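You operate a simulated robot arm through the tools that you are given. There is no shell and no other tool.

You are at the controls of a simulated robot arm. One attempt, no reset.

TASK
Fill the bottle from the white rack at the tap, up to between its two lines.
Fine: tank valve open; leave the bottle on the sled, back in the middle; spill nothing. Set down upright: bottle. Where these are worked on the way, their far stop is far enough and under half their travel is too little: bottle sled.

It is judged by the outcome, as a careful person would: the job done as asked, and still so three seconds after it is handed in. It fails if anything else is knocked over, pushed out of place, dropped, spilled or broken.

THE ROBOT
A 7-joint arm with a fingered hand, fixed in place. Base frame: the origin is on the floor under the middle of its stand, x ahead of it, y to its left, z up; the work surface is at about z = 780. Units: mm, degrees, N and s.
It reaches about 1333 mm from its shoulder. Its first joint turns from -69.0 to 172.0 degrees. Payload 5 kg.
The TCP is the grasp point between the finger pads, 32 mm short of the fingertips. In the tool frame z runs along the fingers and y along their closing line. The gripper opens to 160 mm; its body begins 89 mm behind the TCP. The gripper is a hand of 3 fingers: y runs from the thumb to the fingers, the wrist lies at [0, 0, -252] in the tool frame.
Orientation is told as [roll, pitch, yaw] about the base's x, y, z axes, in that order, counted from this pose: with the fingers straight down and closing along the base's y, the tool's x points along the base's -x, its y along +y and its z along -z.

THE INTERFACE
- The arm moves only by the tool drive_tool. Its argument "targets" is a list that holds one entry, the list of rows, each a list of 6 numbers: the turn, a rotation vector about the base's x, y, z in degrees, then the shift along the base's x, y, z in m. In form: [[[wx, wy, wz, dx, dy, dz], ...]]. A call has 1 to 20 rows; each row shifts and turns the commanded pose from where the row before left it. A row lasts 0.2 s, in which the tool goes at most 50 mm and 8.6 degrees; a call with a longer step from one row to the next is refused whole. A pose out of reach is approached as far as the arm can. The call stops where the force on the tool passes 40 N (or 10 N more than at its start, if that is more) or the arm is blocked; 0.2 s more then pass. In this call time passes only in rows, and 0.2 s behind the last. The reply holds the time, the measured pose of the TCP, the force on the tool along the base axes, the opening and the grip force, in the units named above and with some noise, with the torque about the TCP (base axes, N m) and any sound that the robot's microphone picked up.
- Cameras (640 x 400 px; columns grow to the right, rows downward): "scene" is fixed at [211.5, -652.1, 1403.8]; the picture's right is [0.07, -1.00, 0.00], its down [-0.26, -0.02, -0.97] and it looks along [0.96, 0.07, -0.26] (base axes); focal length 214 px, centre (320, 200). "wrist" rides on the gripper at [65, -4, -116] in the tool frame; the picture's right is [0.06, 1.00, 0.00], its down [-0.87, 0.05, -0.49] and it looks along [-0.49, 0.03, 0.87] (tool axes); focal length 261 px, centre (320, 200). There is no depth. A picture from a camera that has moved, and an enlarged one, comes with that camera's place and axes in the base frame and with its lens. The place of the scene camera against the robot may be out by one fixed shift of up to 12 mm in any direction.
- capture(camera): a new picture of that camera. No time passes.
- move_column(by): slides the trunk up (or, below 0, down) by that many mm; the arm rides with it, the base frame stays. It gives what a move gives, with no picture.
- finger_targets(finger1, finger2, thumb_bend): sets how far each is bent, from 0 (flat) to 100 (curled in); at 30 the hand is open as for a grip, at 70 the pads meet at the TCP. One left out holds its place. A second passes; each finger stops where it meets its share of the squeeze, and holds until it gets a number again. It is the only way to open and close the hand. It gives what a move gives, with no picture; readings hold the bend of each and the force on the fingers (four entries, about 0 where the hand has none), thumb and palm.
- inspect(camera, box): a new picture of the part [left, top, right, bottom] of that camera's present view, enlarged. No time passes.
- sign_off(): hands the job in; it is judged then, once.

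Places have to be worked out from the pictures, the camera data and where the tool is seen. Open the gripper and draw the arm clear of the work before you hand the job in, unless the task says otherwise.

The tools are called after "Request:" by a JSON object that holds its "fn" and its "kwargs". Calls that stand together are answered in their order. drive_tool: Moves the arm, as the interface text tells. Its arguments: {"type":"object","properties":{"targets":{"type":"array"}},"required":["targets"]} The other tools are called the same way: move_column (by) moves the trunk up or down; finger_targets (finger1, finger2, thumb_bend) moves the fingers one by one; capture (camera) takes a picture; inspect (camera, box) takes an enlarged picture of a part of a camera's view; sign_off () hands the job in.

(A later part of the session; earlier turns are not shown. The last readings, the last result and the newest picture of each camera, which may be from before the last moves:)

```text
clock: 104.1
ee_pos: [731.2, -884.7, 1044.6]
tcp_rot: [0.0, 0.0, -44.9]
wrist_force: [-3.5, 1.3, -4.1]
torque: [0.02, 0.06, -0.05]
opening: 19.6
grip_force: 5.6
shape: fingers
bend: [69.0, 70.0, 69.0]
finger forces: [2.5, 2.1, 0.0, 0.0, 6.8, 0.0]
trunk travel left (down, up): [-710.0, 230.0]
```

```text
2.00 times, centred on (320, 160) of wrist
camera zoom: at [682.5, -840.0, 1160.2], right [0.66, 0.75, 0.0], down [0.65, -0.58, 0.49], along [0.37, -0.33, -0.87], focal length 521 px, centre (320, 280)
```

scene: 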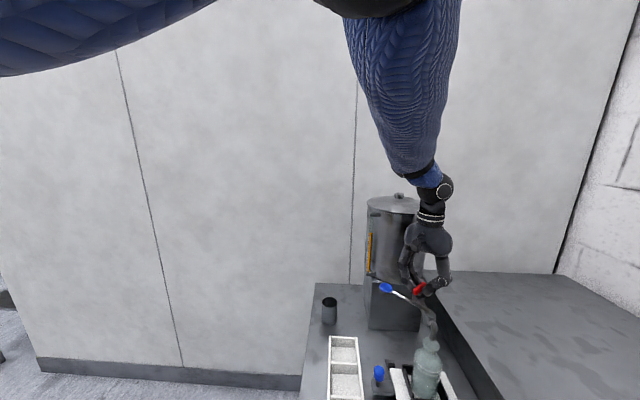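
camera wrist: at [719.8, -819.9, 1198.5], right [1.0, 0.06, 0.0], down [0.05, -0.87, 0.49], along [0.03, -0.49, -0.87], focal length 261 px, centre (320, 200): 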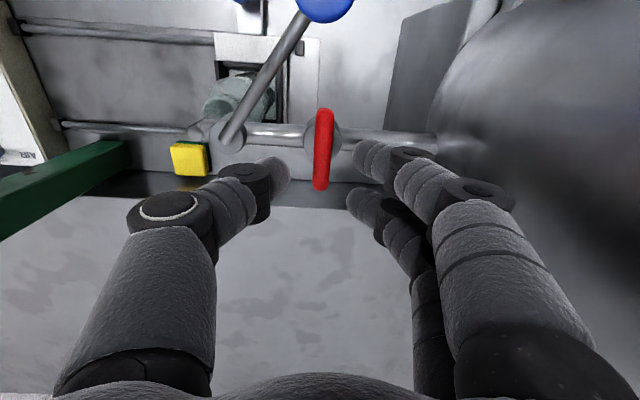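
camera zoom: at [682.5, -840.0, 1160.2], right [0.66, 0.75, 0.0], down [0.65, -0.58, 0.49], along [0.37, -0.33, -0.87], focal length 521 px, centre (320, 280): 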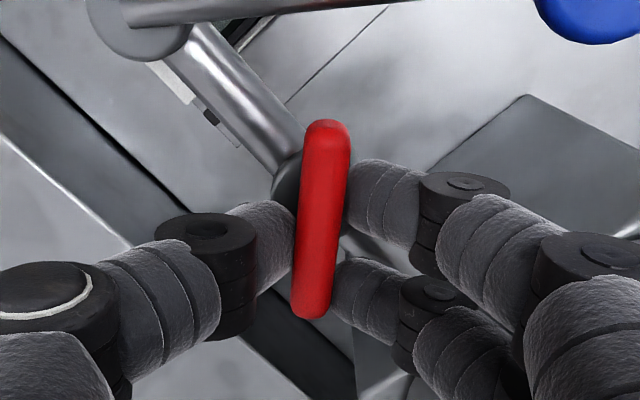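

No flow, and the handle has turned 45°. Continuing to in-line with the pipe.

Request:
{"fn": "drive_tool", "kwargs": {"targets": [[[0, 0, 5, 0.0005, 0.0006, 0], [0, 0, 5, 0.0005, 0.0006, 0], [0, 0, 5, 0.0004, 0.0007, 0], [0, 0, 5, 0.0004, 0.0007, 0], [0, 0, 5, 0.0003, 0.0007, 0], [0, 0, 5, 0.0003, 0.0008, 0], [0, 0, 5, 0.0002, 0.0008, 0], [0, 0, 5, 0.0001, 0.0008, 0]]]}}

Request:
{"fn": "inspect", "kwargs": {"camera": "wrist", "box": [200, 60, 440, 260]}}

Request:
{"fn": "inspect", "kwargs": {"camera": "scene", "box": [380, 270, 476, 400]}}

```text
clock: 105.9
ee_pos: [733.8, -880.1, 1044.7]
tcp_rot: [0.0, -0.1, -4.9]
wrist_force: [-6.7, 0.1, -3.3]
torque: [-0.03, 0.16, -0.04]
opening: 19.2
grip_force: 5.6
shape: fingers
bend: [69.0, 70.0, 69.0]
finger forces: [2.5, 2.4, 0.1, 0.1, 6.7, 0.1]
trunk travel left (down, up): [-710.0, 230.0]
```

```text
2.00 times, centred on (320, 160) of wrist
camera zoom: at [668.3, -876.3, 1160.3], right [0.02, 1.0, 0.0], down [0.87, -0.02, 0.49], along [0.49, -0.01, -0.87], focal length 521 px, centre (320, 280)
```

zoom: 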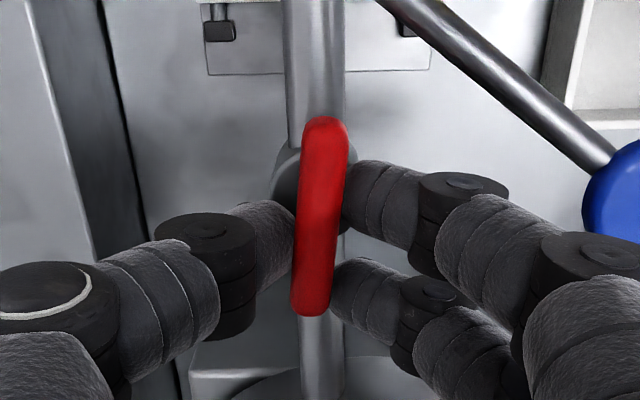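

```text
3.08 times, centred on (428, 335) of scene
camera zoom: at [211.5, -652.1, 1403.8], right [0.07, -1.0, 0.0], down [-0.26, -0.02, -0.97], along [0.96, 0.07, -0.26], focal length 660 px, centre (-12, -215)
```

zoom: 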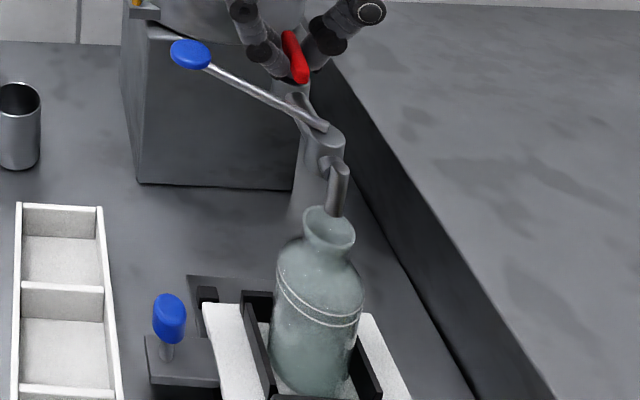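

Nearly in line; about 5° remain. I'll turn the last bit and watch for the stop.

Request:
{"fn": "drive_tool", "kwargs": {"targets": [[[0, 0, 3, 0, 0.0005, 0], [0, 0, 2, 0, 0.0003, 0], [0, 0, 2, 0, 0.0003, 0]]]}}

Request:
{"fn": "inspect", "kwargs": {"camera": "wrist", "box": [200, 60, 440, 260]}}

```text
clock: 106.7
ee_pos: [732.8, -878.5, 1044.7]
tcp_rot: [-0.1, 0.1, 2.2]
wrist_force: [-6.7, -4.3, -2.6]
torque: [-0.06, 0.16, -0.03]
opening: 19.4
grip_force: 5.9
shape: fingers
bend: [69.0, 70.0, 69.0]
finger forces: [2.5, 2.0, 0.1, 0.0, 7.7, 0.1]
trunk travel left (down, up): [-710.0, 230.0]
```

```text
2.00 times, centred on (320, 160) of wrist
camera zoom: at [668.7, -883.0, 1160.3], right [-0.1, 1.0, 0.0], down [0.87, 0.09, 0.49], along [0.49, 0.05, -0.87], focal length 521 px, centre (320, 280)
```

zoom: 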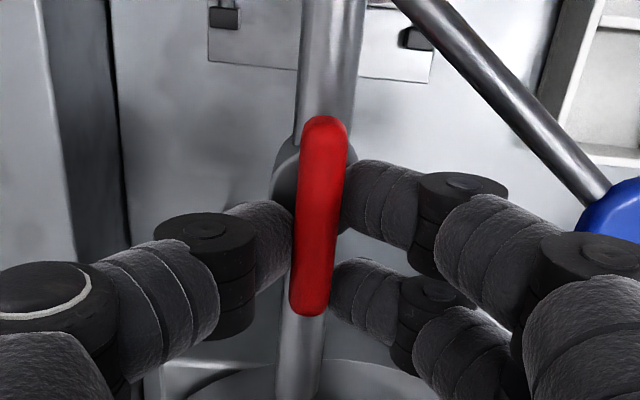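

The handle is now in line with the pipe, so the tank valve is open. Releasing it and lifting clear.

Request:
{"fn": "finger_targets", "kwargs": {"finger1": 61, "finger2": 61, "thumb_bend": 61}}

Request:
{"fn": "drive_tool", "kwargs": {"targets": [[[0, 0, 0, 0, 0, 0.01], [0, 0, 0, 0, 0, 0.02], [0, 0, 0, 0, 0, 0.025], [0, 0, 0, 0, 0, 0.03], [0, 0, 0, 0, 0, 0.03]]]}}

Request:
{"fn": "capture", "kwargs": {"camera": "wrist"}}

Request:
{"fn": "inspect", "kwargs": {"camera": "scene", "box": [360, 270, 476, 400]}}

```text
clock: 107.7
ee_pos: [733.8, -877.7, 1044.9]
tcp_rot: [0.0, 0.0, 2.0]
wrist_force: [0.1, -0.3, -0.2]
torque: [0.0, 0.0, -0.02]
opening: 42.9
grip_force: 0.1
shape: fingers
bend: [61.0, 61.0, 61.0]
finger forces: [0.0, 0.1, 0.0, 0.0, 0.0, 0.1]
trunk travel left (down, up): [-710.0, 230.0]
```

```text
clock: 108.9
ee_pos: [734.9, -876.5, 1160.7]
tcp_rot: [0.1, -0.1, 2.0]
wrist_force: [0.0, -0.5, 0.5]
torque: [0.0, 0.0, -0.01]
opening: 43.1
grip_force: 0.0
shape: fingers
bend: [61.0, 61.0, 61.0]
finger forces: [0.1, 0.1, 0.1, 0.0, 0.1, 0.0]
trunk travel left (down, up): [-710.0, 230.0]
```

```text
taken
camera wrist: at [669.5, -881.0, 1276.9], right [-0.1, 1.0, 0.0], down [0.87, 0.08, 0.49], along [0.49, 0.05, -0.87], focal length 261 px, centre (320, 200)
```

wrist: 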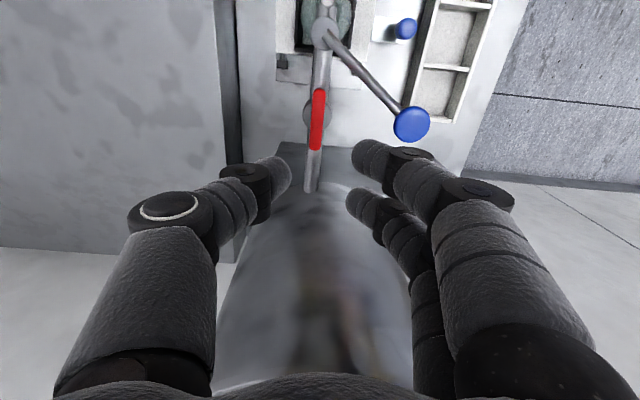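

```text
3.08 times, centred on (418, 335) of scene
camera zoom: at [211.5, -652.1, 1403.8], right [0.07, -1.0, 0.0], down [-0.26, -0.02, -0.97], along [0.96, 0.07, -0.26], focal length 660 px, centre (18, -215)
```

zoom: 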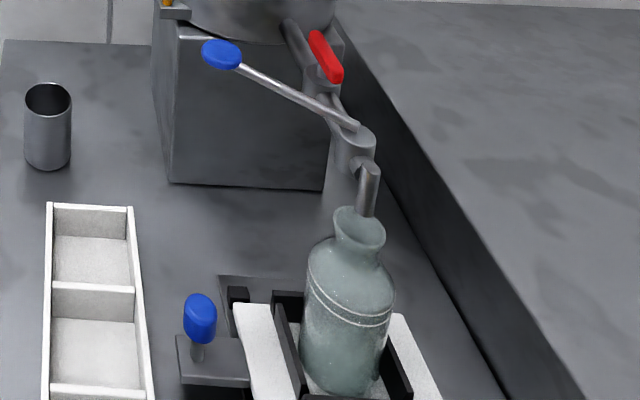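

Tank valve open and no flow, so the tap is shut. Next, the lever knob near (718, -791, 1030). I'll turn the hand to yaw about -124 so the fingers straddle the knob along its swing direction and the hand camera faces the tap and bottle.

Request:
{"fn": "drive_tool", "kwargs": {"targets": [[[0, 0, -6, -0.001, 0.006, 0], [0, 0, -8, -0.001, 0.006, 0], [0, 0, -8, -0.001, 0.006, 0], [0, 0, -8, -0.001, 0.006, 0], [0, 0, -8, -0.001, 0.006, 0], [0, 0, -8, -0.001, 0.006, 0], [0, 0, -8, -0.001, 0.006, 0], [0, 0, -8, -0.001, 0.006, 0], [0, 0, -8, -0.001, 0.006, 0], [0, 0, -8, -0.001, 0.006, 0], [0, 0, -8, -0.001, 0.006, 0], [0, 0, -8, -0.001, 0.006, 0], [0, 0, -8, -0.001, 0.005, 0], [0, 0, -8, -0.001, 0.004, 0], [0, 0, -8, -0.001, 0.003, 0], [0, 0, -8, -0.001, 0.002, 0]]]}}

Request:
{"fn": "finger_targets", "kwargs": {"finger1": 55, "finger2": 55, "thumb_bend": 55}}

Request:
{"fn": "capture", "kwargs": {"camera": "wrist"}}

Request:
{"fn": "capture", "kwargs": {"camera": "scene"}}

```text
clock: 112.3
ee_pos: [716.6, -792.9, 1158.9]
tcp_rot: [0.0, 0.0, -124.1]
wrist_force: [0.7, -0.1, -1.2]
torque: [0.0, -0.03, 0.01]
opening: 43.2
grip_force: 0.0
shape: fingers
bend: [61.0, 61.0, 61.0]
finger forces: [0.0, 0.0, 0.0, 0.0, 0.1, 0.0]
trunk travel left (down, up): [-710.0, 230.0]
```

```text
clock: 113.3
ee_pos: [718.4, -791.8, 1159.3]
tcp_rot: [0.0, 0.0, -124.1]
wrist_force: [0.3, -0.7, -0.4]
torque: [0.01, 0.0, -0.04]
opening: 66.2
grip_force: 0.1
shape: fingers
bend: [55.0, 55.0, 55.0]
finger forces: [0.0, 0.0, 0.0, 0.0, 0.0, 0.0]
trunk travel left (down, up): [-710.0, 230.0]
```

```text
taken
camera wrist: at [751.4, -734.1, 1275.4], right [0.86, -0.51, 0.0], down [-0.44, -0.75, 0.49], along [-0.25, -0.42, -0.87], focal length 261 px, centre (320, 200)
```

wrist: 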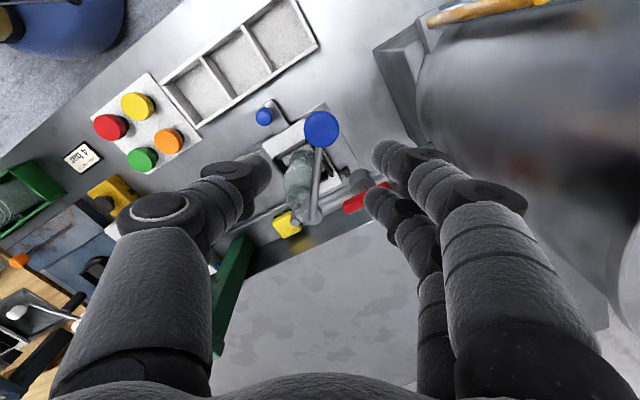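

```text
taken
```

scene: 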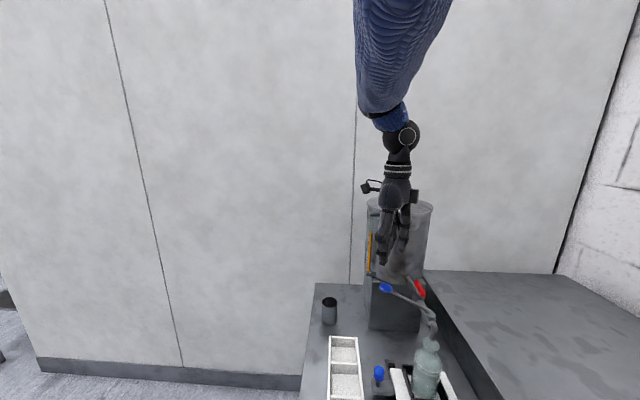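

The hand is lined up with the knob, and the bottle, spout and lever are all in view. I'll zoom in to fine-tune.

Request:
{"fn": "inspect", "kwargs": {"camera": "wrist", "box": [240, 80, 400, 240]}}

Request:
{"fn": "inspect", "kwargs": {"camera": "scene", "box": [350, 230, 476, 400]}}

```text
2.50 times, centred on (320, 160) of wrist
camera zoom: at [751.4, -734.1, 1275.4], right [0.86, -0.51, 0.0], down [-0.44, -0.75, 0.49], along [-0.25, -0.42, -0.87], focal length 652 px, centre (320, 300)
```

zoom: 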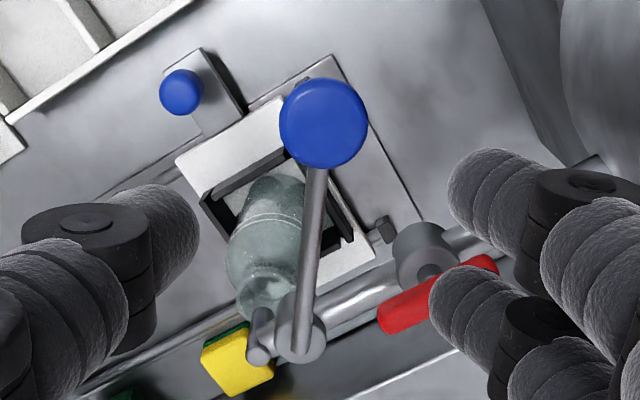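

```text
2.35 times, centred on (413, 315) of scene
camera zoom: at [211.5, -652.1, 1403.8], right [0.07, -1.0, 0.0], down [-0.26, -0.02, -0.97], along [0.96, 0.07, -0.26], focal length 505 px, centre (101, -71)
```

zoom: 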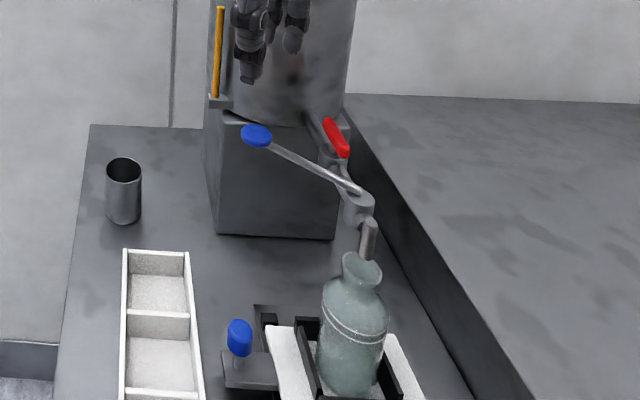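

I'll shift (+3.3, +3) mm and lower the hand around the knob.

Request:
{"fn": "drive_tool", "kwargs": {"targets": [[[0, 0, 0, 0.0017, 0.0015, -0.015], [0, 0, 0, 0.0016, 0.0015, -0.02], [0, 0, 0, 0, 0, -0.02], [0, 0, 0, 0, 0, -0.02], [0, 0, 0, 0, 0, -0.015]]]}}

Request:
{"fn": "inspect", "kwargs": {"camera": "wrist", "box": [200, 80, 440, 280]}}

```text
clock: 114.5
ee_pos: [722.3, -788.5, 1069.1]
tcp_rot: [0.0, -0.1, -123.9]
wrist_force: [0.6, 1.1, 1.0]
torque: [0.02, -0.02, 0.01]
opening: 66.5
grip_force: 0.1
shape: fingers
bend: [55.0, 55.0, 55.0]
finger forces: [0.0, 0.0, 0.1, 0.0, 0.1, 0.0]
trunk travel left (down, up): [-710.0, 230.0]
```

```text
2.00 times, centred on (320, 180) of wrist
camera zoom: at [755.1, -730.6, 1185.0], right [0.86, -0.51, 0.0], down [-0.44, -0.75, 0.49], along [-0.25, -0.42, -0.87], focal length 521 px, centre (320, 240)
```

zoom: 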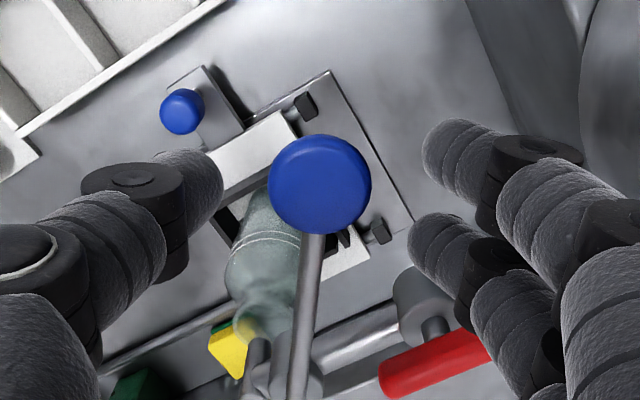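

Perfectly centred now. Lowering the last 30 mm.

Request:
{"fn": "drive_tool", "kwargs": {"targets": [[[0, 0, 0, 0, 0, -0.012], [0, 0, 0, 0, 0, -0.012], [0, 0, 0, 0, 0, -0.007]]]}}

Request:
{"fn": "capture", "kwargs": {"camera": "wrist"}}

Request:
{"fn": "capture", "kwargs": {"camera": "scene"}}

```text
clock: 115.3
ee_pos: [720.8, -787.6, 1039.0]
tcp_rot: [0.0, -0.1, -124.0]
wrist_force: [0.3, 0.6, 0.8]
torque: [0.0, 0.02, 0.01]
opening: 66.2
grip_force: 0.1
shape: fingers
bend: [55.0, 55.0, 55.0]
finger forces: [0.0, 0.1, 0.0, 0.0, 0.0, 0.0]
trunk travel left (down, up): [-710.0, 230.0]
```

```text
taken
camera wrist: at [754.8, -730.8, 1154.5], right [0.86, -0.51, 0.0], down [-0.44, -0.75, 0.49], along [-0.25, -0.42, -0.87], focal length 261 px, centre (320, 200)
```

wrist: 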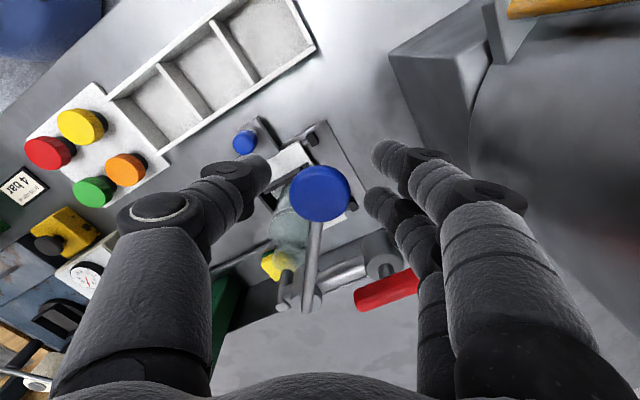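

```text
taken
```

scene: 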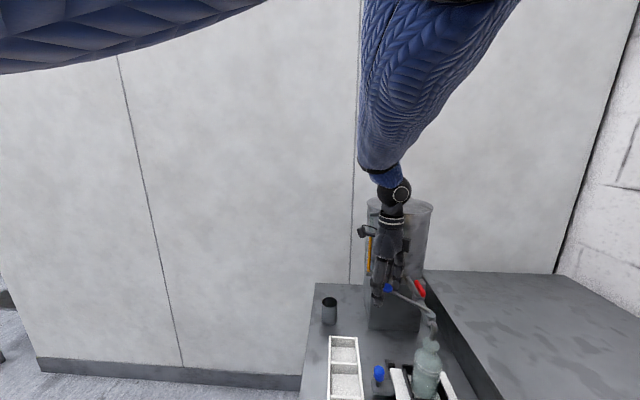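

The scene camera has a clear view of the bottle. I'll close gently around the knob.

Request:
{"fn": "finger_targets", "kwargs": {"finger1": 66, "finger2": 66, "thumb_bend": 66}}

Request:
{"fn": "inspect", "kwargs": {"camera": "scene", "box": [380, 270, 476, 400]}}

Request:
{"fn": "inspect", "kwargs": {"camera": "wrist", "box": [220, 120, 420, 320]}}

```text
clock: 116.3
ee_pos: [721.3, -788.1, 1039.9]
tcp_rot: [0.0, -0.1, -124.0]
wrist_force: [-3.6, 1.8, -1.2]
torque: [-0.01, -0.01, 0.0]
opening: 28.5
grip_force: 1.6
shape: fingers
bend: [66.0, 66.0, 65.0]
finger forces: [0.0, 0.0, 0.0, 0.0, 2.9, 0.1]
trunk travel left (down, up): [-710.0, 230.0]
```

```text
3.08 times, centred on (428, 335) of scene
camera zoom: at [211.5, -652.1, 1403.8], right [0.07, -1.0, 0.0], down [-0.26, -0.02, -0.97], along [0.96, 0.07, -0.26], focal length 660 px, centre (-12, -215)
```

zoom: 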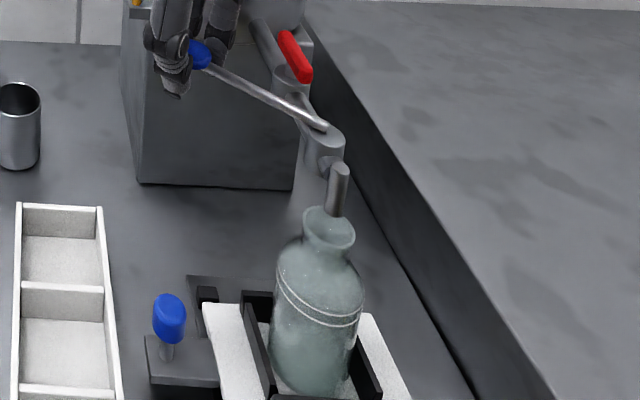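

```text
2.00 times, centred on (320, 220) of wrist
camera zoom: at [754.6, -730.6, 1154.6], right [0.86, -0.51, 0.0], down [-0.44, -0.75, 0.49], along [-0.25, -0.42, -0.87], focal length 521 px, centre (320, 160)
```

zoom: 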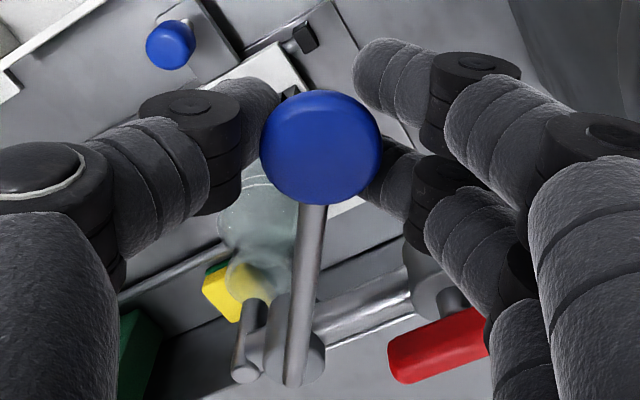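

Thumb touches and the lever resists clockwise; the fingers aren't on it yet. I'll close the fingers a touch more so the knob is held from both sides.

Request:
{"fn": "finger_targets", "kwargs": {"finger1": 68, "finger2": 68}}

Request:
{"fn": "inspect", "kwargs": {"camera": "scene", "box": [380, 270, 476, 400]}}

```text
clock: 117.3
ee_pos: [721.8, -788.7, 1039.5]
tcp_rot: [-0.1, -0.1, -124.0]
wrist_force: [-1.6, 1.2, -1.5]
torque: [0.02, -0.02, 0.0]
opening: 25.1
grip_force: 1.8
shape: fingers
bend: [68.0, 67.0, 65.0]
finger forces: [0.0, 0.7, 0.1, 0.1, 3.2, 0.0]
trunk travel left (down, up): [-710.0, 230.0]
```

```text
3.08 times, centred on (428, 335) of scene
camera zoom: at [211.5, -652.1, 1403.8], right [0.07, -1.0, 0.0], down [-0.26, -0.02, -0.97], along [0.96, 0.07, -0.26], focal length 660 px, centre (-12, -215)
```

zoom: 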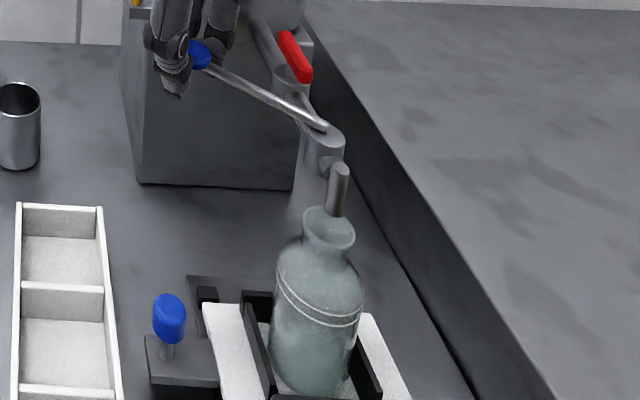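

Both sides are just touching. A little firmer, so I can move the lever both ways without play.

Request:
{"fn": "finger_targets", "kwargs": {"finger1": 71, "finger2": 71, "thumb_bend": 68}}

Request:
{"fn": "inspect", "kwargs": {"camera": "scene", "box": [380, 270, 476, 400]}}

Request:
{"fn": "inspect", "kwargs": {"camera": "wrist", "box": [220, 120, 420, 320]}}

```text
clock: 118.3
ee_pos: [721.9, -789.1, 1037.2]
tcp_rot: [-0.2, -0.2, -124.0]
wrist_force: [-1.1, 1.5, -5.0]
torque: [0.05, 0.02, 0.01]
opening: 20.8
grip_force: 6.4
shape: fingers
bend: [71.0, 69.0, 66.0]
finger forces: [1.1, 4.0, 0.0, 0.0, 6.5, 0.0]
trunk travel left (down, up): [-710.0, 230.0]
```

```text
3.08 times, centred on (428, 335) of scene
camera zoom: at [211.5, -652.1, 1403.8], right [0.07, -1.0, 0.0], down [-0.26, -0.02, -0.97], along [0.96, 0.07, -0.26], focal length 660 px, centre (-12, -215)
```

zoom: 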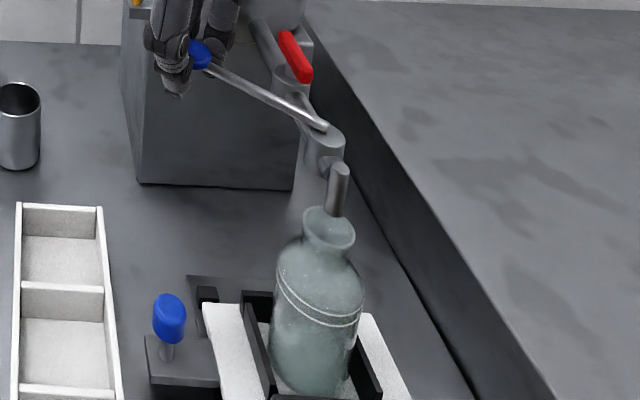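

```text
2.00 times, centred on (320, 220) of wrist
camera zoom: at [754.8, -730.8, 1154.2], right [0.86, -0.51, 0.0], down [-0.44, -0.75, 0.49], along [-0.25, -0.42, -0.87], focal length 521 px, centre (320, 160)
```

zoom: 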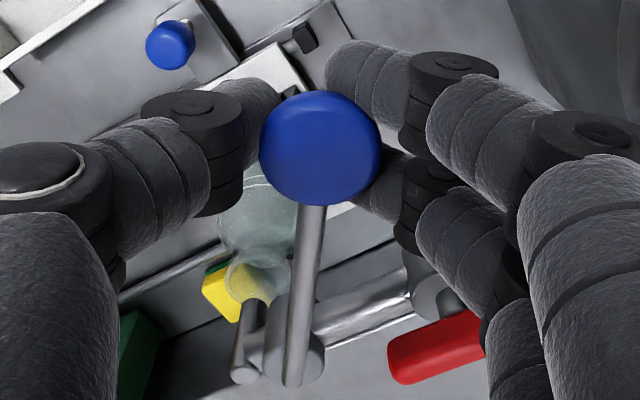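

The lever is held and still shut. I'll try a small counter-clockwise move (about 5°) about its pivot, then look.

Request:
{"fn": "drive_tool", "kwargs": {"targets": [[[0, 0, 2.5, -0.00405, 0.0028, 0], [0, 0, 2.5, -0.0042, 0.0026, 0]]]}}

Request:
{"fn": "inspect", "kwargs": {"camera": "scene", "box": [380, 270, 476, 400]}}

Request:
{"fn": "inspect", "kwargs": {"camera": "wrist", "box": [220, 120, 420, 320]}}

```text
clock: 118.9
ee_pos: [714.3, -785.3, 1038.3]
tcp_rot: [0.1, 0.0, -118.9]
wrist_force: [7.5, -8.8, -4.1]
torque: [-0.09, -0.01, -0.05]
opening: 19.4
grip_force: 5.8
shape: fingers
bend: [70.0, 68.0, 68.0]
finger forces: [4.2, 7.8, 0.1, 0.0, 0.3, 0.0]
trunk travel left (down, up): [-710.0, 230.0]
```

```text
3.08 times, centred on (428, 335) of scene
camera zoom: at [211.5, -652.1, 1403.8], right [0.07, -1.0, 0.0], down [-0.26, -0.02, -0.97], along [0.96, 0.07, -0.26], focal length 660 px, centre (-12, -215)
```

zoom: 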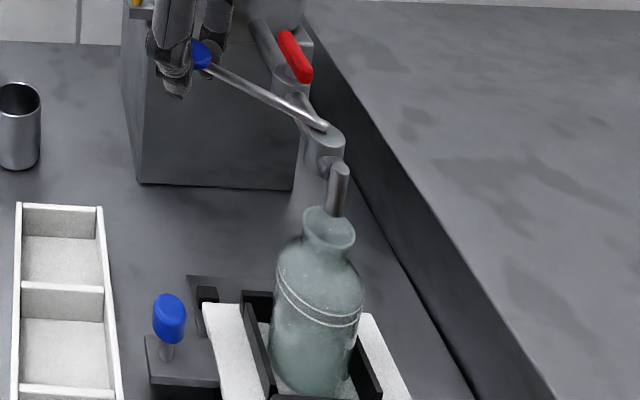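

```text
2.00 times, centred on (320, 220) of wrist
camera zoom: at [743.1, -723.8, 1153.7], right [0.9, -0.43, 0.0], down [-0.37, -0.79, 0.49], along [-0.21, -0.44, -0.87], focal length 521 px, centre (320, 160)
```

zoom: 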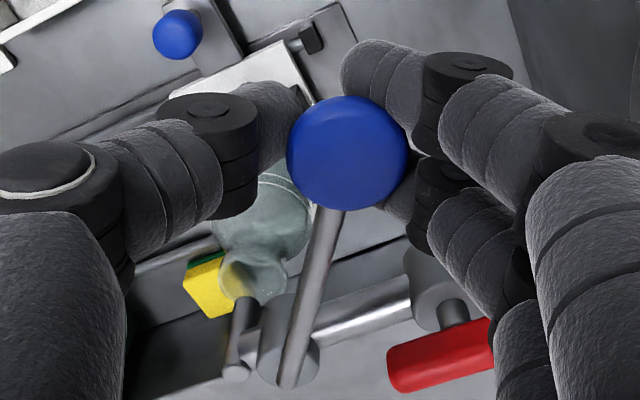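

The lever didn't budge counter-clockwise at about 11 N, and the bottle is still empty. I'll return and try clockwise gently instead.

Request:
{"fn": "drive_tool", "kwargs": {"targets": [[[0, 0, -2.5, 0.0042, -0.0026, 0], [0, 0, -2.5, 0.00405, -0.0028, 0], [0, 0, -2.5, 0.0039, -0.003, 0]]]}}

Request:
{"fn": "inspect", "kwargs": {"camera": "wrist", "box": [220, 120, 420, 320]}}

Request:
{"fn": "inspect", "kwargs": {"camera": "scene", "box": [380, 270, 476, 400]}}

```text
clock: 119.7
ee_pos: [724.3, -792.6, 1038.4]
tcp_rot: [-0.1, -0.1, -126.6]
wrist_force: [-9.4, 7.6, -4.5]
torque: [0.18, 0.16, -0.06]
opening: 22.9
grip_force: 7.1
shape: fingers
bend: [71.0, 70.0, 66.0]
finger forces: [0.8, 3.1, 0.0, 0.0, 11.0, 0.1]
trunk travel left (down, up): [-710.0, 230.0]
```

```text
2.00 times, centred on (320, 220) of wrist
camera zoom: at [760.3, -735.2, 1154.7], right [0.84, -0.54, 0.0], down [-0.47, -0.73, 0.49], along [-0.27, -0.41, -0.87], focal length 521 px, centre (320, 160)
```

zoom: 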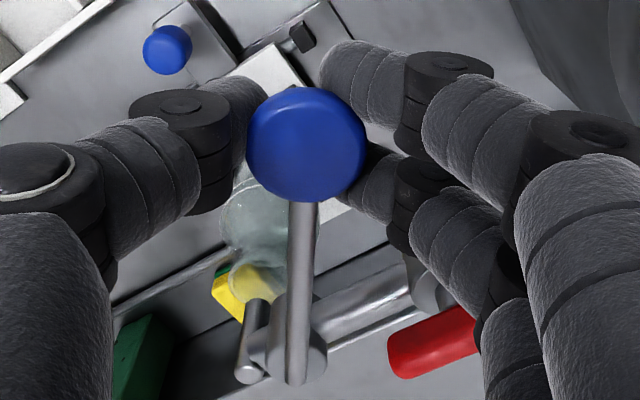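

```text
3.08 times, centred on (428, 335) of scene
camera zoom: at [211.5, -652.1, 1403.8], right [0.07, -1.0, 0.0], down [-0.26, -0.02, -0.97], along [0.96, 0.07, -0.26], focal length 660 px, centre (-12, -215)
```

zoom: 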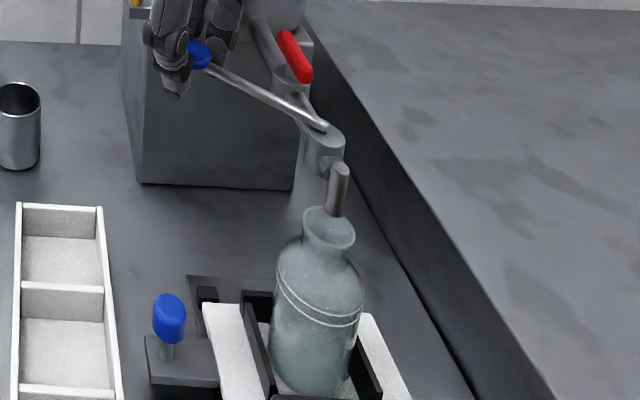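

Clockwise is resisted just the same, so it's stiff in both directions or works some other way. I'll ease off and look closely at the tap's mechanism.

Request:
{"fn": "drive_tool", "kwargs": {"targets": [[[0, 0, 2.5, -0.0039, 0.003, 0]]]}}

Request:
{"fn": "inspect", "kwargs": {"camera": "scene", "box": [400, 270, 448, 340]}}

Request:
{"fn": "inspect", "kwargs": {"camera": "wrist", "box": [250, 200, 400, 330]}}

```text
clock: 120.1
ee_pos: [722.8, -788.8, 1040.2]
tcp_rot: [0.0, -0.1, -123.9]
wrist_force: [-2.2, 0.1, -3.6]
torque: [0.06, 0.02, -0.08]
opening: 21.5
grip_force: 6.7
shape: fingers
bend: [71.0, 70.0, 66.0]
finger forces: [1.2, 4.6, 0.1, 0.0, 7.0, 0.1]
trunk travel left (down, up): [-710.0, 230.0]
```

```text
5.71 times, centred on (424, 305) of scene
camera zoom: at [211.5, -652.1, 1403.8], right [0.07, -1.0, 0.0], down [-0.26, -0.02, -0.97], along [0.96, 0.07, -0.26], focal length 1226 px, centre (-274, -400)
```

zoom: 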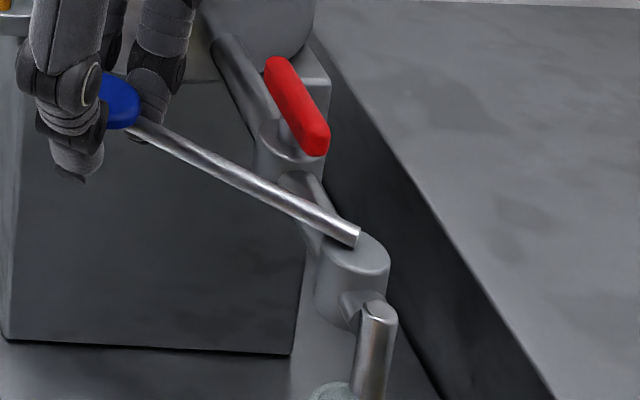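

```text
3.08 times, centred on (325, 265) of wrist
camera zoom: at [755.5, -731.6, 1154.5], right [0.86, -0.51, 0.0], down [-0.44, -0.75, 0.49], along [-0.25, -0.42, -0.87], focal length 802 px, centre (305, 0)
```

zoom: 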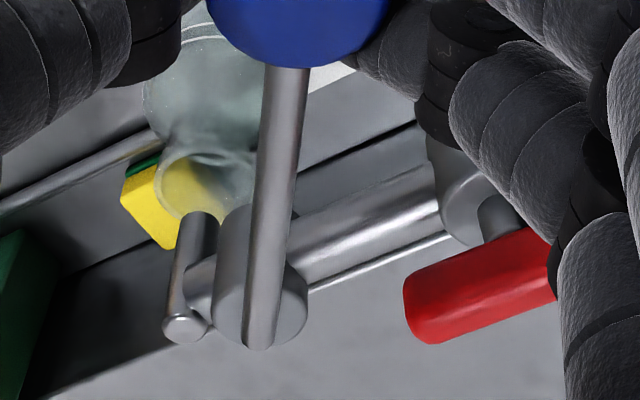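

The rod slopes up from the tap top, so it may tilt rather than swivel. I'll test a gentle 5 mm lift with the present light grip.

Request:
{"fn": "drive_tool", "kwargs": {"targets": [[[0, 0, 0, 0, 0, 0.005]]]}}

Request:
{"fn": "inspect", "kwargs": {"camera": "scene", "box": [400, 270, 448, 340]}}

Request:
{"fn": "inspect", "kwargs": {"camera": "wrist", "box": [220, 120, 420, 320]}}

```text
clock: 120.5
ee_pos: [721.9, -789.3, 1041.8]
tcp_rot: [-0.2, 0.0, -124.0]
wrist_force: [-1.6, 2.8, -16.8]
torque: [0.08, 0.01, -0.08]
opening: 22.5
grip_force: 8.9
shape: fingers
bend: [70.0, 68.0, 66.0]
finger forces: [2.8, 7.1, 0.0, 0.1, 8.3, 0.1]
trunk travel left (down, up): [-710.0, 230.0]
```

```text
5.71 times, centred on (424, 305) of scene
camera zoom: at [211.5, -652.1, 1403.8], right [0.07, -1.0, 0.0], down [-0.26, -0.02, -0.97], along [0.96, 0.07, -0.26], focal length 1226 px, centre (-274, -400)
```

zoom: 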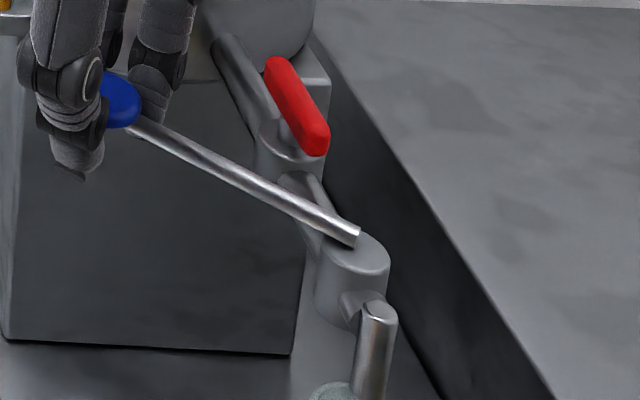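

```text
2.00 times, centred on (320, 220) of wrist
camera zoom: at [755.7, -731.9, 1156.7], right [0.86, -0.51, 0.0], down [-0.44, -0.75, 0.49], along [-0.25, -0.42, -0.87], focal length 521 px, centre (320, 160)
```

zoom: 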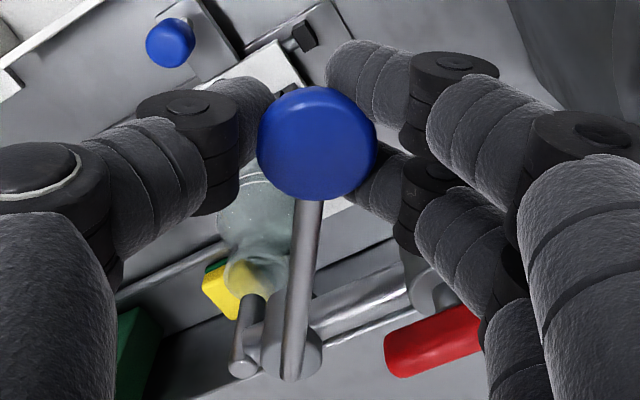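

Lifting meets a firm 17 N: it doesn't lift. I'll go back and test a slight press downward.

Request:
{"fn": "drive_tool", "kwargs": {"targets": [[[0, 0, 0, 0, 0, -0.005]]]}}

Request:
{"fn": "drive_tool", "kwargs": {"targets": [[[0, 0, 0, 0, 0, -0.004]]]}}

Request:
{"fn": "inspect", "kwargs": {"camera": "scene", "box": [400, 270, 448, 340]}}

```text
clock: 120.9
ee_pos: [721.6, -789.3, 1040.5]
tcp_rot: [-0.1, 0.0, -124.1]
wrist_force: [-3.9, -1.1, -5.8]
torque: [0.01, -0.01, -0.04]
opening: 21.6
grip_force: 6.8
shape: fingers
bend: [70.0, 69.0, 66.0]
finger forces: [1.0, 5.0, 0.0, 0.1, 6.9, 0.0]
trunk travel left (down, up): [-710.0, 230.0]
```

```text
clock: 121.3
ee_pos: [723.5, -790.2, 1036.1]
tcp_rot: [0.1, 0.0, -124.0]
wrist_force: [-2.9, 1.7, 0.9]
torque: [-0.02, 0.08, 0.0]
opening: 18.8
grip_force: 3.7
shape: fingers
bend: [71.0, 70.0, 67.0]
finger forces: [0.2, 2.1, 0.0, 0.0, 4.8, 0.0]
trunk travel left (down, up): [-710.0, 230.0]
```

```text
5.71 times, centred on (424, 305) of scene
camera zoom: at [211.5, -652.1, 1403.8], right [0.07, -1.0, 0.0], down [-0.26, -0.02, -0.97], along [0.96, 0.07, -0.26], focal length 1226 px, centre (-274, -400)
```

zoom: 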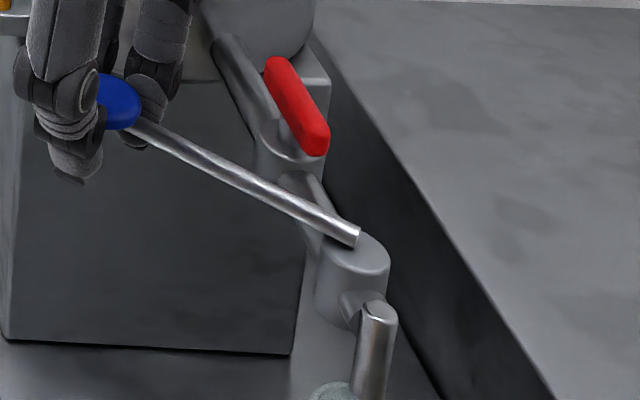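

Pressing down does nothing either, so it should be a stiff swivel. The lever's free sweep is counter-clockwise (clockwise would run into the red handle), so I'll push that way a bit harder in small steps, watching force and lever.

Request:
{"fn": "drive_tool", "kwargs": {"targets": [[[0, 0, 0, 0, 0, 0.003], [0, 0, 2.5, -0.00405, 0.0028, 0], [0, 0, 2.5, -0.0042, 0.0026, 0], [0, 0, 2.5, -0.0043, 0.0024, 0]]]}}

Request:
{"fn": "inspect", "kwargs": {"camera": "wrist", "box": [220, 120, 420, 320]}}

Request:
{"fn": "inspect", "kwargs": {"camera": "scene", "box": [380, 270, 476, 400]}}

```text
clock: 122.3
ee_pos: [710.8, -782.4, 1037.0]
tcp_rot: [0.0, 0.0, -116.5]
wrist_force: [12.6, -13.6, -1.2]
torque: [-0.1, -0.09, -0.12]
opening: 21.4
grip_force: 8.6
shape: fingers
bend: [69.0, 68.0, 68.0]
finger forces: [6.1, 11.0, 0.0, 0.0, 0.1, 0.0]
trunk travel left (down, up): [-710.0, 230.0]
```

```text
2.00 times, centred on (320, 220) of wrist
camera zoom: at [736.6, -720.5, 1152.3], right [0.92, -0.39, 0.0], down [-0.34, -0.8, 0.49], along [-0.19, -0.45, -0.87], focal length 521 px, centre (320, 160)
```

zoom: 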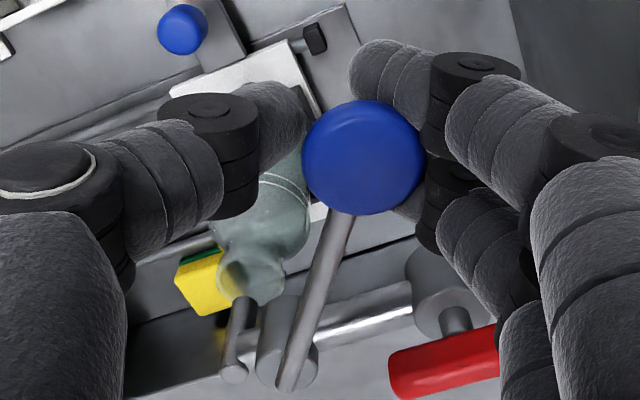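

```text
3.08 times, centred on (428, 335) of scene
camera zoom: at [211.5, -652.1, 1403.8], right [0.07, -1.0, 0.0], down [-0.26, -0.02, -0.97], along [0.96, 0.07, -0.26], focal length 660 px, centre (-12, -215)
```

zoom: 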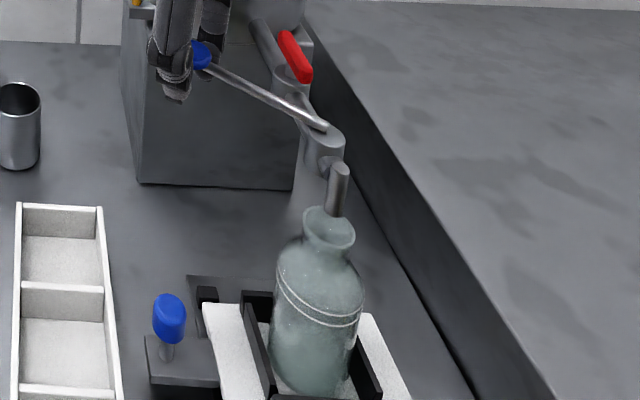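

No movement at 18 N, so not counter-clockwise. I'll unload, release, and test pressing the knob down from above with closed fingertips.

Request:
{"fn": "drive_tool", "kwargs": {"targets": [[[0, 0, -2.5, 0.0043, -0.0024, 0], [0, 0, -2.5, 0.0042, -0.0026, 0], [0, 0, -2.5, 0.00405, -0.0028, 0]]]}}

Request:
{"fn": "finger_targets", "kwargs": {"finger1": 56, "finger2": 56, "thumb_bend": 56}}

Request:
{"fn": "drive_tool", "kwargs": {"targets": [[[0, 0, 0, 0, 0, 0.015], [0, 0, 0, 0, 0, 0.02], [0, 0, 0, 0, 0, 0.02], [0, 0, 0, 0, 0, 0.015]]]}}

Request:
{"fn": "finger_targets", "kwargs": {"finger1": 70, "finger2": 70, "thumb_bend": 70}}

Request:
{"fn": "capture", "kwargs": {"camera": "wrist"}}

Request:
{"fn": "inspect", "kwargs": {"camera": "scene", "box": [370, 230, 460, 340]}}

```text
clock: 123.1
ee_pos: [719.4, -788.0, 1036.6]
tcp_rot: [0.0, -0.1, -124.0]
wrist_force: [-2.0, 7.2, -6.8]
torque: [0.16, 0.09, 0.06]
opening: 18.2
grip_force: 6.8
shape: fingers
bend: [71.0, 69.0, 67.0]
finger forces: [3.8, 4.0, 0.0, 0.0, 5.7, 0.0]
trunk travel left (down, up): [-710.0, 230.0]
```

```text
clock: 124.1
ee_pos: [721.5, -788.4, 1037.7]
tcp_rot: [0.1, -0.1, -124.0]
wrist_force: [0.0, -0.2, 0.7]
torque: [-0.02, -0.02, -0.02]
opening: 62.5
grip_force: 0.0
shape: fingers
bend: [56.0, 56.0, 56.0]
finger forces: [0.0, 0.1, 0.0, 0.1, 0.0, 0.1]
trunk travel left (down, up): [-710.0, 230.0]
```

```text
clock: 125.1
ee_pos: [722.0, -788.2, 1109.3]
tcp_rot: [0.0, -0.1, -124.0]
wrist_force: [-0.4, 0.5, 0.1]
torque: [0.03, -0.03, -0.06]
opening: 62.4
grip_force: 0.0
shape: fingers
bend: [56.0, 56.0, 56.0]
finger forces: [0.0, 0.1, 0.1, 0.1, 0.1, 0.1]
trunk travel left (down, up): [-710.0, 230.0]
```

```text
clock: 126.1
ee_pos: [722.2, -788.7, 1108.5]
tcp_rot: [0.0, 0.0, -124.0]
wrist_force: [0.4, -0.9, 0.6]
torque: [0.0, -0.03, 0.01]
opening: 12.6
grip_force: 0.1
shape: fingers
bend: [70.0, 70.0, 70.0]
finger forces: [0.0, 0.1, 0.2, 0.1, 0.1, 0.0]
trunk travel left (down, up): [-710.0, 230.0]
```

```text
taken
camera wrist: at [755.1, -731.1, 1223.9], right [0.86, -0.51, 0.0], down [-0.44, -0.75, 0.49], along [-0.25, -0.42, -0.87], focal length 261 px, centre (320, 200)
```

wrist: 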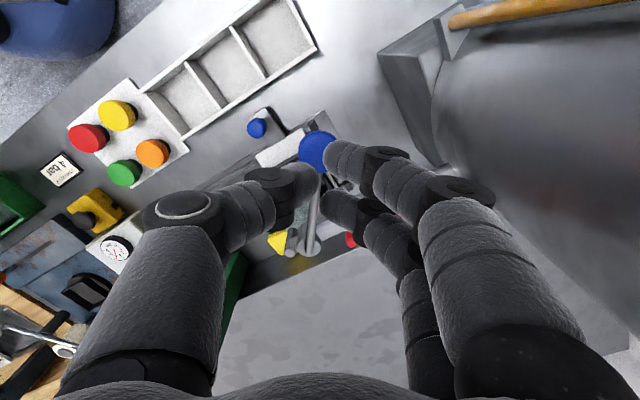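

```text
3.64 times, centred on (415, 285) of scene
camera zoom: at [211.5, -652.1, 1403.8], right [0.07, -1.0, 0.0], down [-0.26, -0.02, -0.97], along [0.96, 0.07, -0.26], focal length 780 px, centre (-26, -109)
```

zoom: 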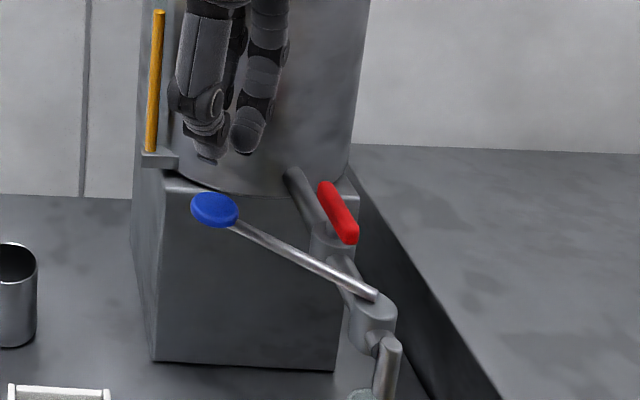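

The blue end is a flat pad on an upward-sloping lever, which suits a press-down tap. I'll lower the closed fingertips onto it.

Request:
{"fn": "drive_tool", "kwargs": {"targets": [[[0, 0, 0, 0, 0, -0.012], [0, 0, 0, 0, 0, -0.012], [0, 0, 0, 0, 0, -0.006]]]}}

Request:
{"fn": "drive_tool", "kwargs": {"targets": [[[0, 0, 0, 0, 0, -0.003]]]}}

Request:
{"fn": "inspect", "kwargs": {"camera": "scene", "box": [370, 230, 460, 340]}}

```text
clock: 126.9
ee_pos: [722.8, -788.5, 1078.4]
tcp_rot: [0.1, 0.0, -124.0]
wrist_force: [-0.2, 0.5, 0.1]
torque: [-0.01, 0.02, -0.01]
opening: 12.8
grip_force: 0.0
shape: fingers
bend: [70.0, 70.0, 70.0]
finger forces: [0.1, 0.0, 0.1, 0.0, 0.1, 0.0]
trunk travel left (down, up): [-710.0, 230.0]
```

```text
clock: 127.3
ee_pos: [721.0, -789.0, 1075.3]
tcp_rot: [-0.1, -0.2, -124.0]
wrist_force: [0.3, 0.0, -0.1]
torque: [-0.01, 0.01, 0.01]
opening: 12.7
grip_force: 0.0
shape: fingers
bend: [70.0, 70.0, 70.0]
finger forces: [0.0, 0.0, 0.0, 0.1, 0.1, 0.0]
trunk travel left (down, up): [-710.0, 230.0]
```

```text
3.64 times, centred on (415, 285) of scene
camera zoom: at [211.5, -652.1, 1403.8], right [0.07, -1.0, 0.0], down [-0.26, -0.02, -0.97], along [0.96, 0.07, -0.26], focal length 780 px, centre (-26, -109)
```

zoom: 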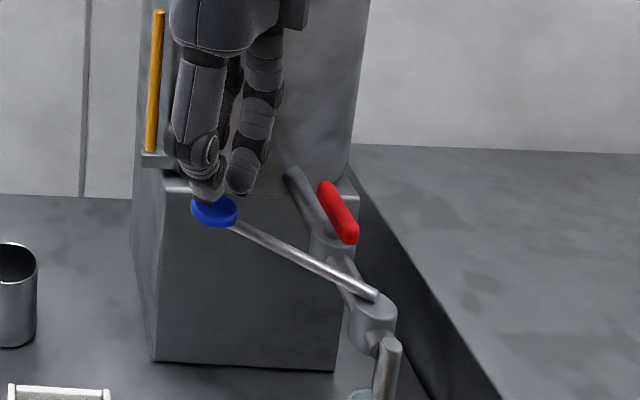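

Just above the pad with no contact yet. Stepping down in small increments.

Request:
{"fn": "drive_tool", "kwargs": {"targets": [[[0, 0, 0, 0, 0, -0.003], [0, 0, 0, 0, 0, -0.003]]]}}

Request:
{"fn": "drive_tool", "kwargs": {"targets": [[[0, 0, 0, 0, 0, -0.003]]]}}

Request:
{"fn": "inspect", "kwargs": {"camera": "scene", "box": [370, 230, 460, 340]}}

```text
clock: 127.9
ee_pos: [721.6, -788.7, 1068.5]
tcp_rot: [0.0, -0.1, -124.0]
wrist_force: [0.6, -0.7, -0.1]
torque: [0.0, 0.0, 0.02]
opening: 12.7
grip_force: 0.0
shape: fingers
bend: [70.0, 70.0, 70.0]
finger forces: [0.0, 0.0, 0.0, 0.1, 0.1, 0.0]
trunk travel left (down, up): [-710.0, 230.0]
```

```text
clock: 128.3
ee_pos: [720.6, -788.3, 1066.5]
tcp_rot: [-0.1, 0.0, -124.0]
wrist_force: [-0.7, 0.2, 1.9]
torque: [0.0, 0.04, -0.04]
opening: 12.5
grip_force: 1.2
shape: fingers
bend: [70.0, 70.0, 70.0]
finger forces: [0.0, 0.0, 0.1, 0.0, 1.9, 0.0]
trunk travel left (down, up): [-710.0, 230.0]
```

```text
3.64 times, centred on (415, 285) of scene
camera zoom: at [211.5, -652.1, 1403.8], right [0.07, -1.0, 0.0], down [-0.26, -0.02, -0.97], along [0.96, 0.07, -0.26], focal length 780 px, centre (-26, -109)
```

zoom: 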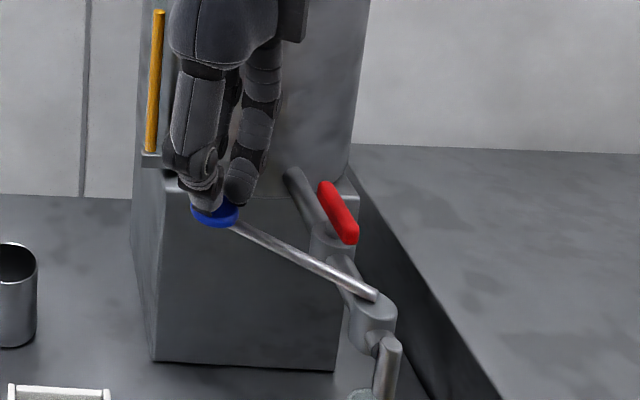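

Contact on the pad (1.9 N). Pressing a few millimetres further in small steps.

Request:
{"fn": "drive_tool", "kwargs": {"targets": [[[0, 0, 0, 0, 0, -0.003]]]}}

Request:
{"fn": "drive_tool", "kwargs": {"targets": [[[0, 0, 0, 0, 0, -0.003]]]}}

Request:
{"fn": "inspect", "kwargs": {"camera": "scene", "box": [370, 230, 460, 340]}}

Request:
{"fn": "inspect", "kwargs": {"camera": "scene", "box": [380, 270, 476, 400]}}

```text
clock: 128.7
ee_pos: [721.8, -788.7, 1063.2]
tcp_rot: [0.0, 0.0, -124.0]
wrist_force: [0.5, 1.4, 3.8]
torque: [0.05, 0.02, 0.03]
opening: 12.4
grip_force: 1.1
shape: fingers
bend: [70.0, 70.0, 70.0]
finger forces: [0.1, 0.7, 0.0, 0.1, 2.5, 0.0]
trunk travel left (down, up): [-710.0, 230.0]
```

```text
clock: 129.1
ee_pos: [722.0, -787.7, 1061.3]
tcp_rot: [0.0, 0.0, -124.0]
wrist_force: [0.0, 1.3, 3.5]
torque: [0.02, 0.01, 0.02]
opening: 12.1
grip_force: 2.1
shape: fingers
bend: [70.0, 70.0, 70.0]
finger forces: [0.0, 1.6, 0.0, 0.0, 1.9, 0.0]
trunk travel left (down, up): [-710.0, 230.0]
```

```text
3.64 times, centred on (415, 285) of scene
camera zoom: at [211.5, -652.1, 1403.8], right [0.07, -1.0, 0.0], down [-0.26, -0.02, -0.97], along [0.96, 0.07, -0.26], focal length 780 px, centre (-26, -109)
```

zoom: 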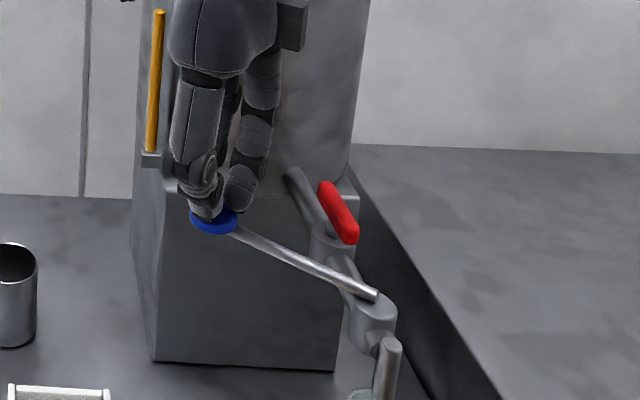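

```text
3.08 times, centred on (428, 335) of scene
camera zoom: at [211.5, -652.1, 1403.8], right [0.07, -1.0, 0.0], down [-0.26, -0.02, -0.97], along [0.96, 0.07, -0.26], focal length 660 px, centre (-12, -215)
```

zoom: 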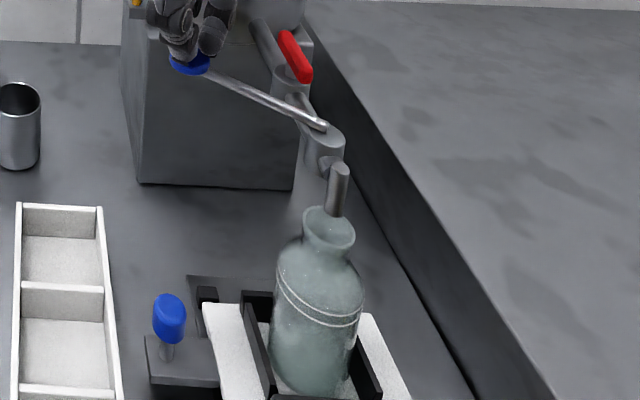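

That's it: the lever presses down with only about 3.5 N. No flow yet. Before opening further I'll check whether it springs back, by lifting a little.

Request:
{"fn": "drive_tool", "kwargs": {"targets": [[[0, 0, 0, 0, 0, 0.008], [0, 0, 0, 0, 0, 0.006]]]}}

Request:
{"fn": "inspect", "kwargs": {"camera": "scene", "box": [370, 230, 460, 340]}}

```text
clock: 129.7
ee_pos: [721.0, -790.0, 1073.7]
tcp_rot: [0.0, -0.1, -124.0]
wrist_force: [0.7, -0.4, 0.5]
torque: [-0.03, 0.03, -0.01]
opening: 12.2
grip_force: 0.2
shape: fingers
bend: [70.0, 70.0, 70.0]
finger forces: [0.0, 0.1, 0.1, 0.0, 0.0, 0.1]
trunk travel left (down, up): [-710.0, 230.0]
```

```text
3.64 times, centred on (415, 285) of scene
camera zoom: at [211.5, -652.1, 1403.8], right [0.07, -1.0, 0.0], down [-0.26, -0.02, -0.97], along [0.96, 0.07, -0.26], focal length 780 px, centre (-26, -109)
```

zoom: 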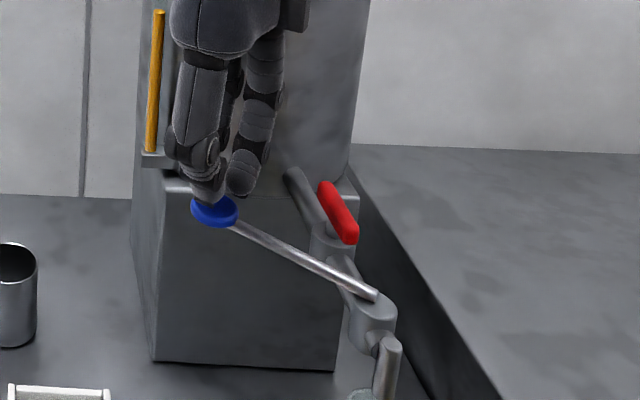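

It springs back by itself, so it's a press-and-hold tap, easy to shut off. Pressing again, deeper, watching for flow.

Request:
{"fn": "drive_tool", "kwargs": {"targets": [[[0, 0, 0, 0, 0, -0.006], [0, 0, 0, 0, 0, -0.006], [0, 0, 0, 0, 0, -0.004]]]}}

Request:
{"fn": "inspect", "kwargs": {"camera": "scene", "box": [380, 270, 476, 400]}}

```text
clock: 130.5
ee_pos: [721.2, -788.5, 1059.0]
tcp_rot: [0.0, 0.0, -124.0]
wrist_force: [1.0, 0.6, 3.5]
torque: [0.03, 0.01, 0.03]
opening: 12.5
grip_force: 1.7
shape: fingers
bend: [70.0, 70.0, 70.0]
finger forces: [0.0, 1.6, 0.0, 0.0, 2.3, 0.0]
trunk travel left (down, up): [-710.0, 230.0]
```

```text
3.08 times, centred on (428, 335) of scene
camera zoom: at [211.5, -652.1, 1403.8], right [0.07, -1.0, 0.0], down [-0.26, -0.02, -0.97], along [0.96, 0.07, -0.26], focal length 660 px, centre (-12, -215)
```

zoom: 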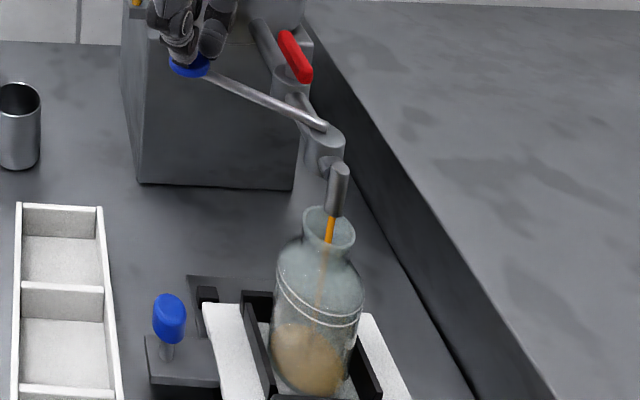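

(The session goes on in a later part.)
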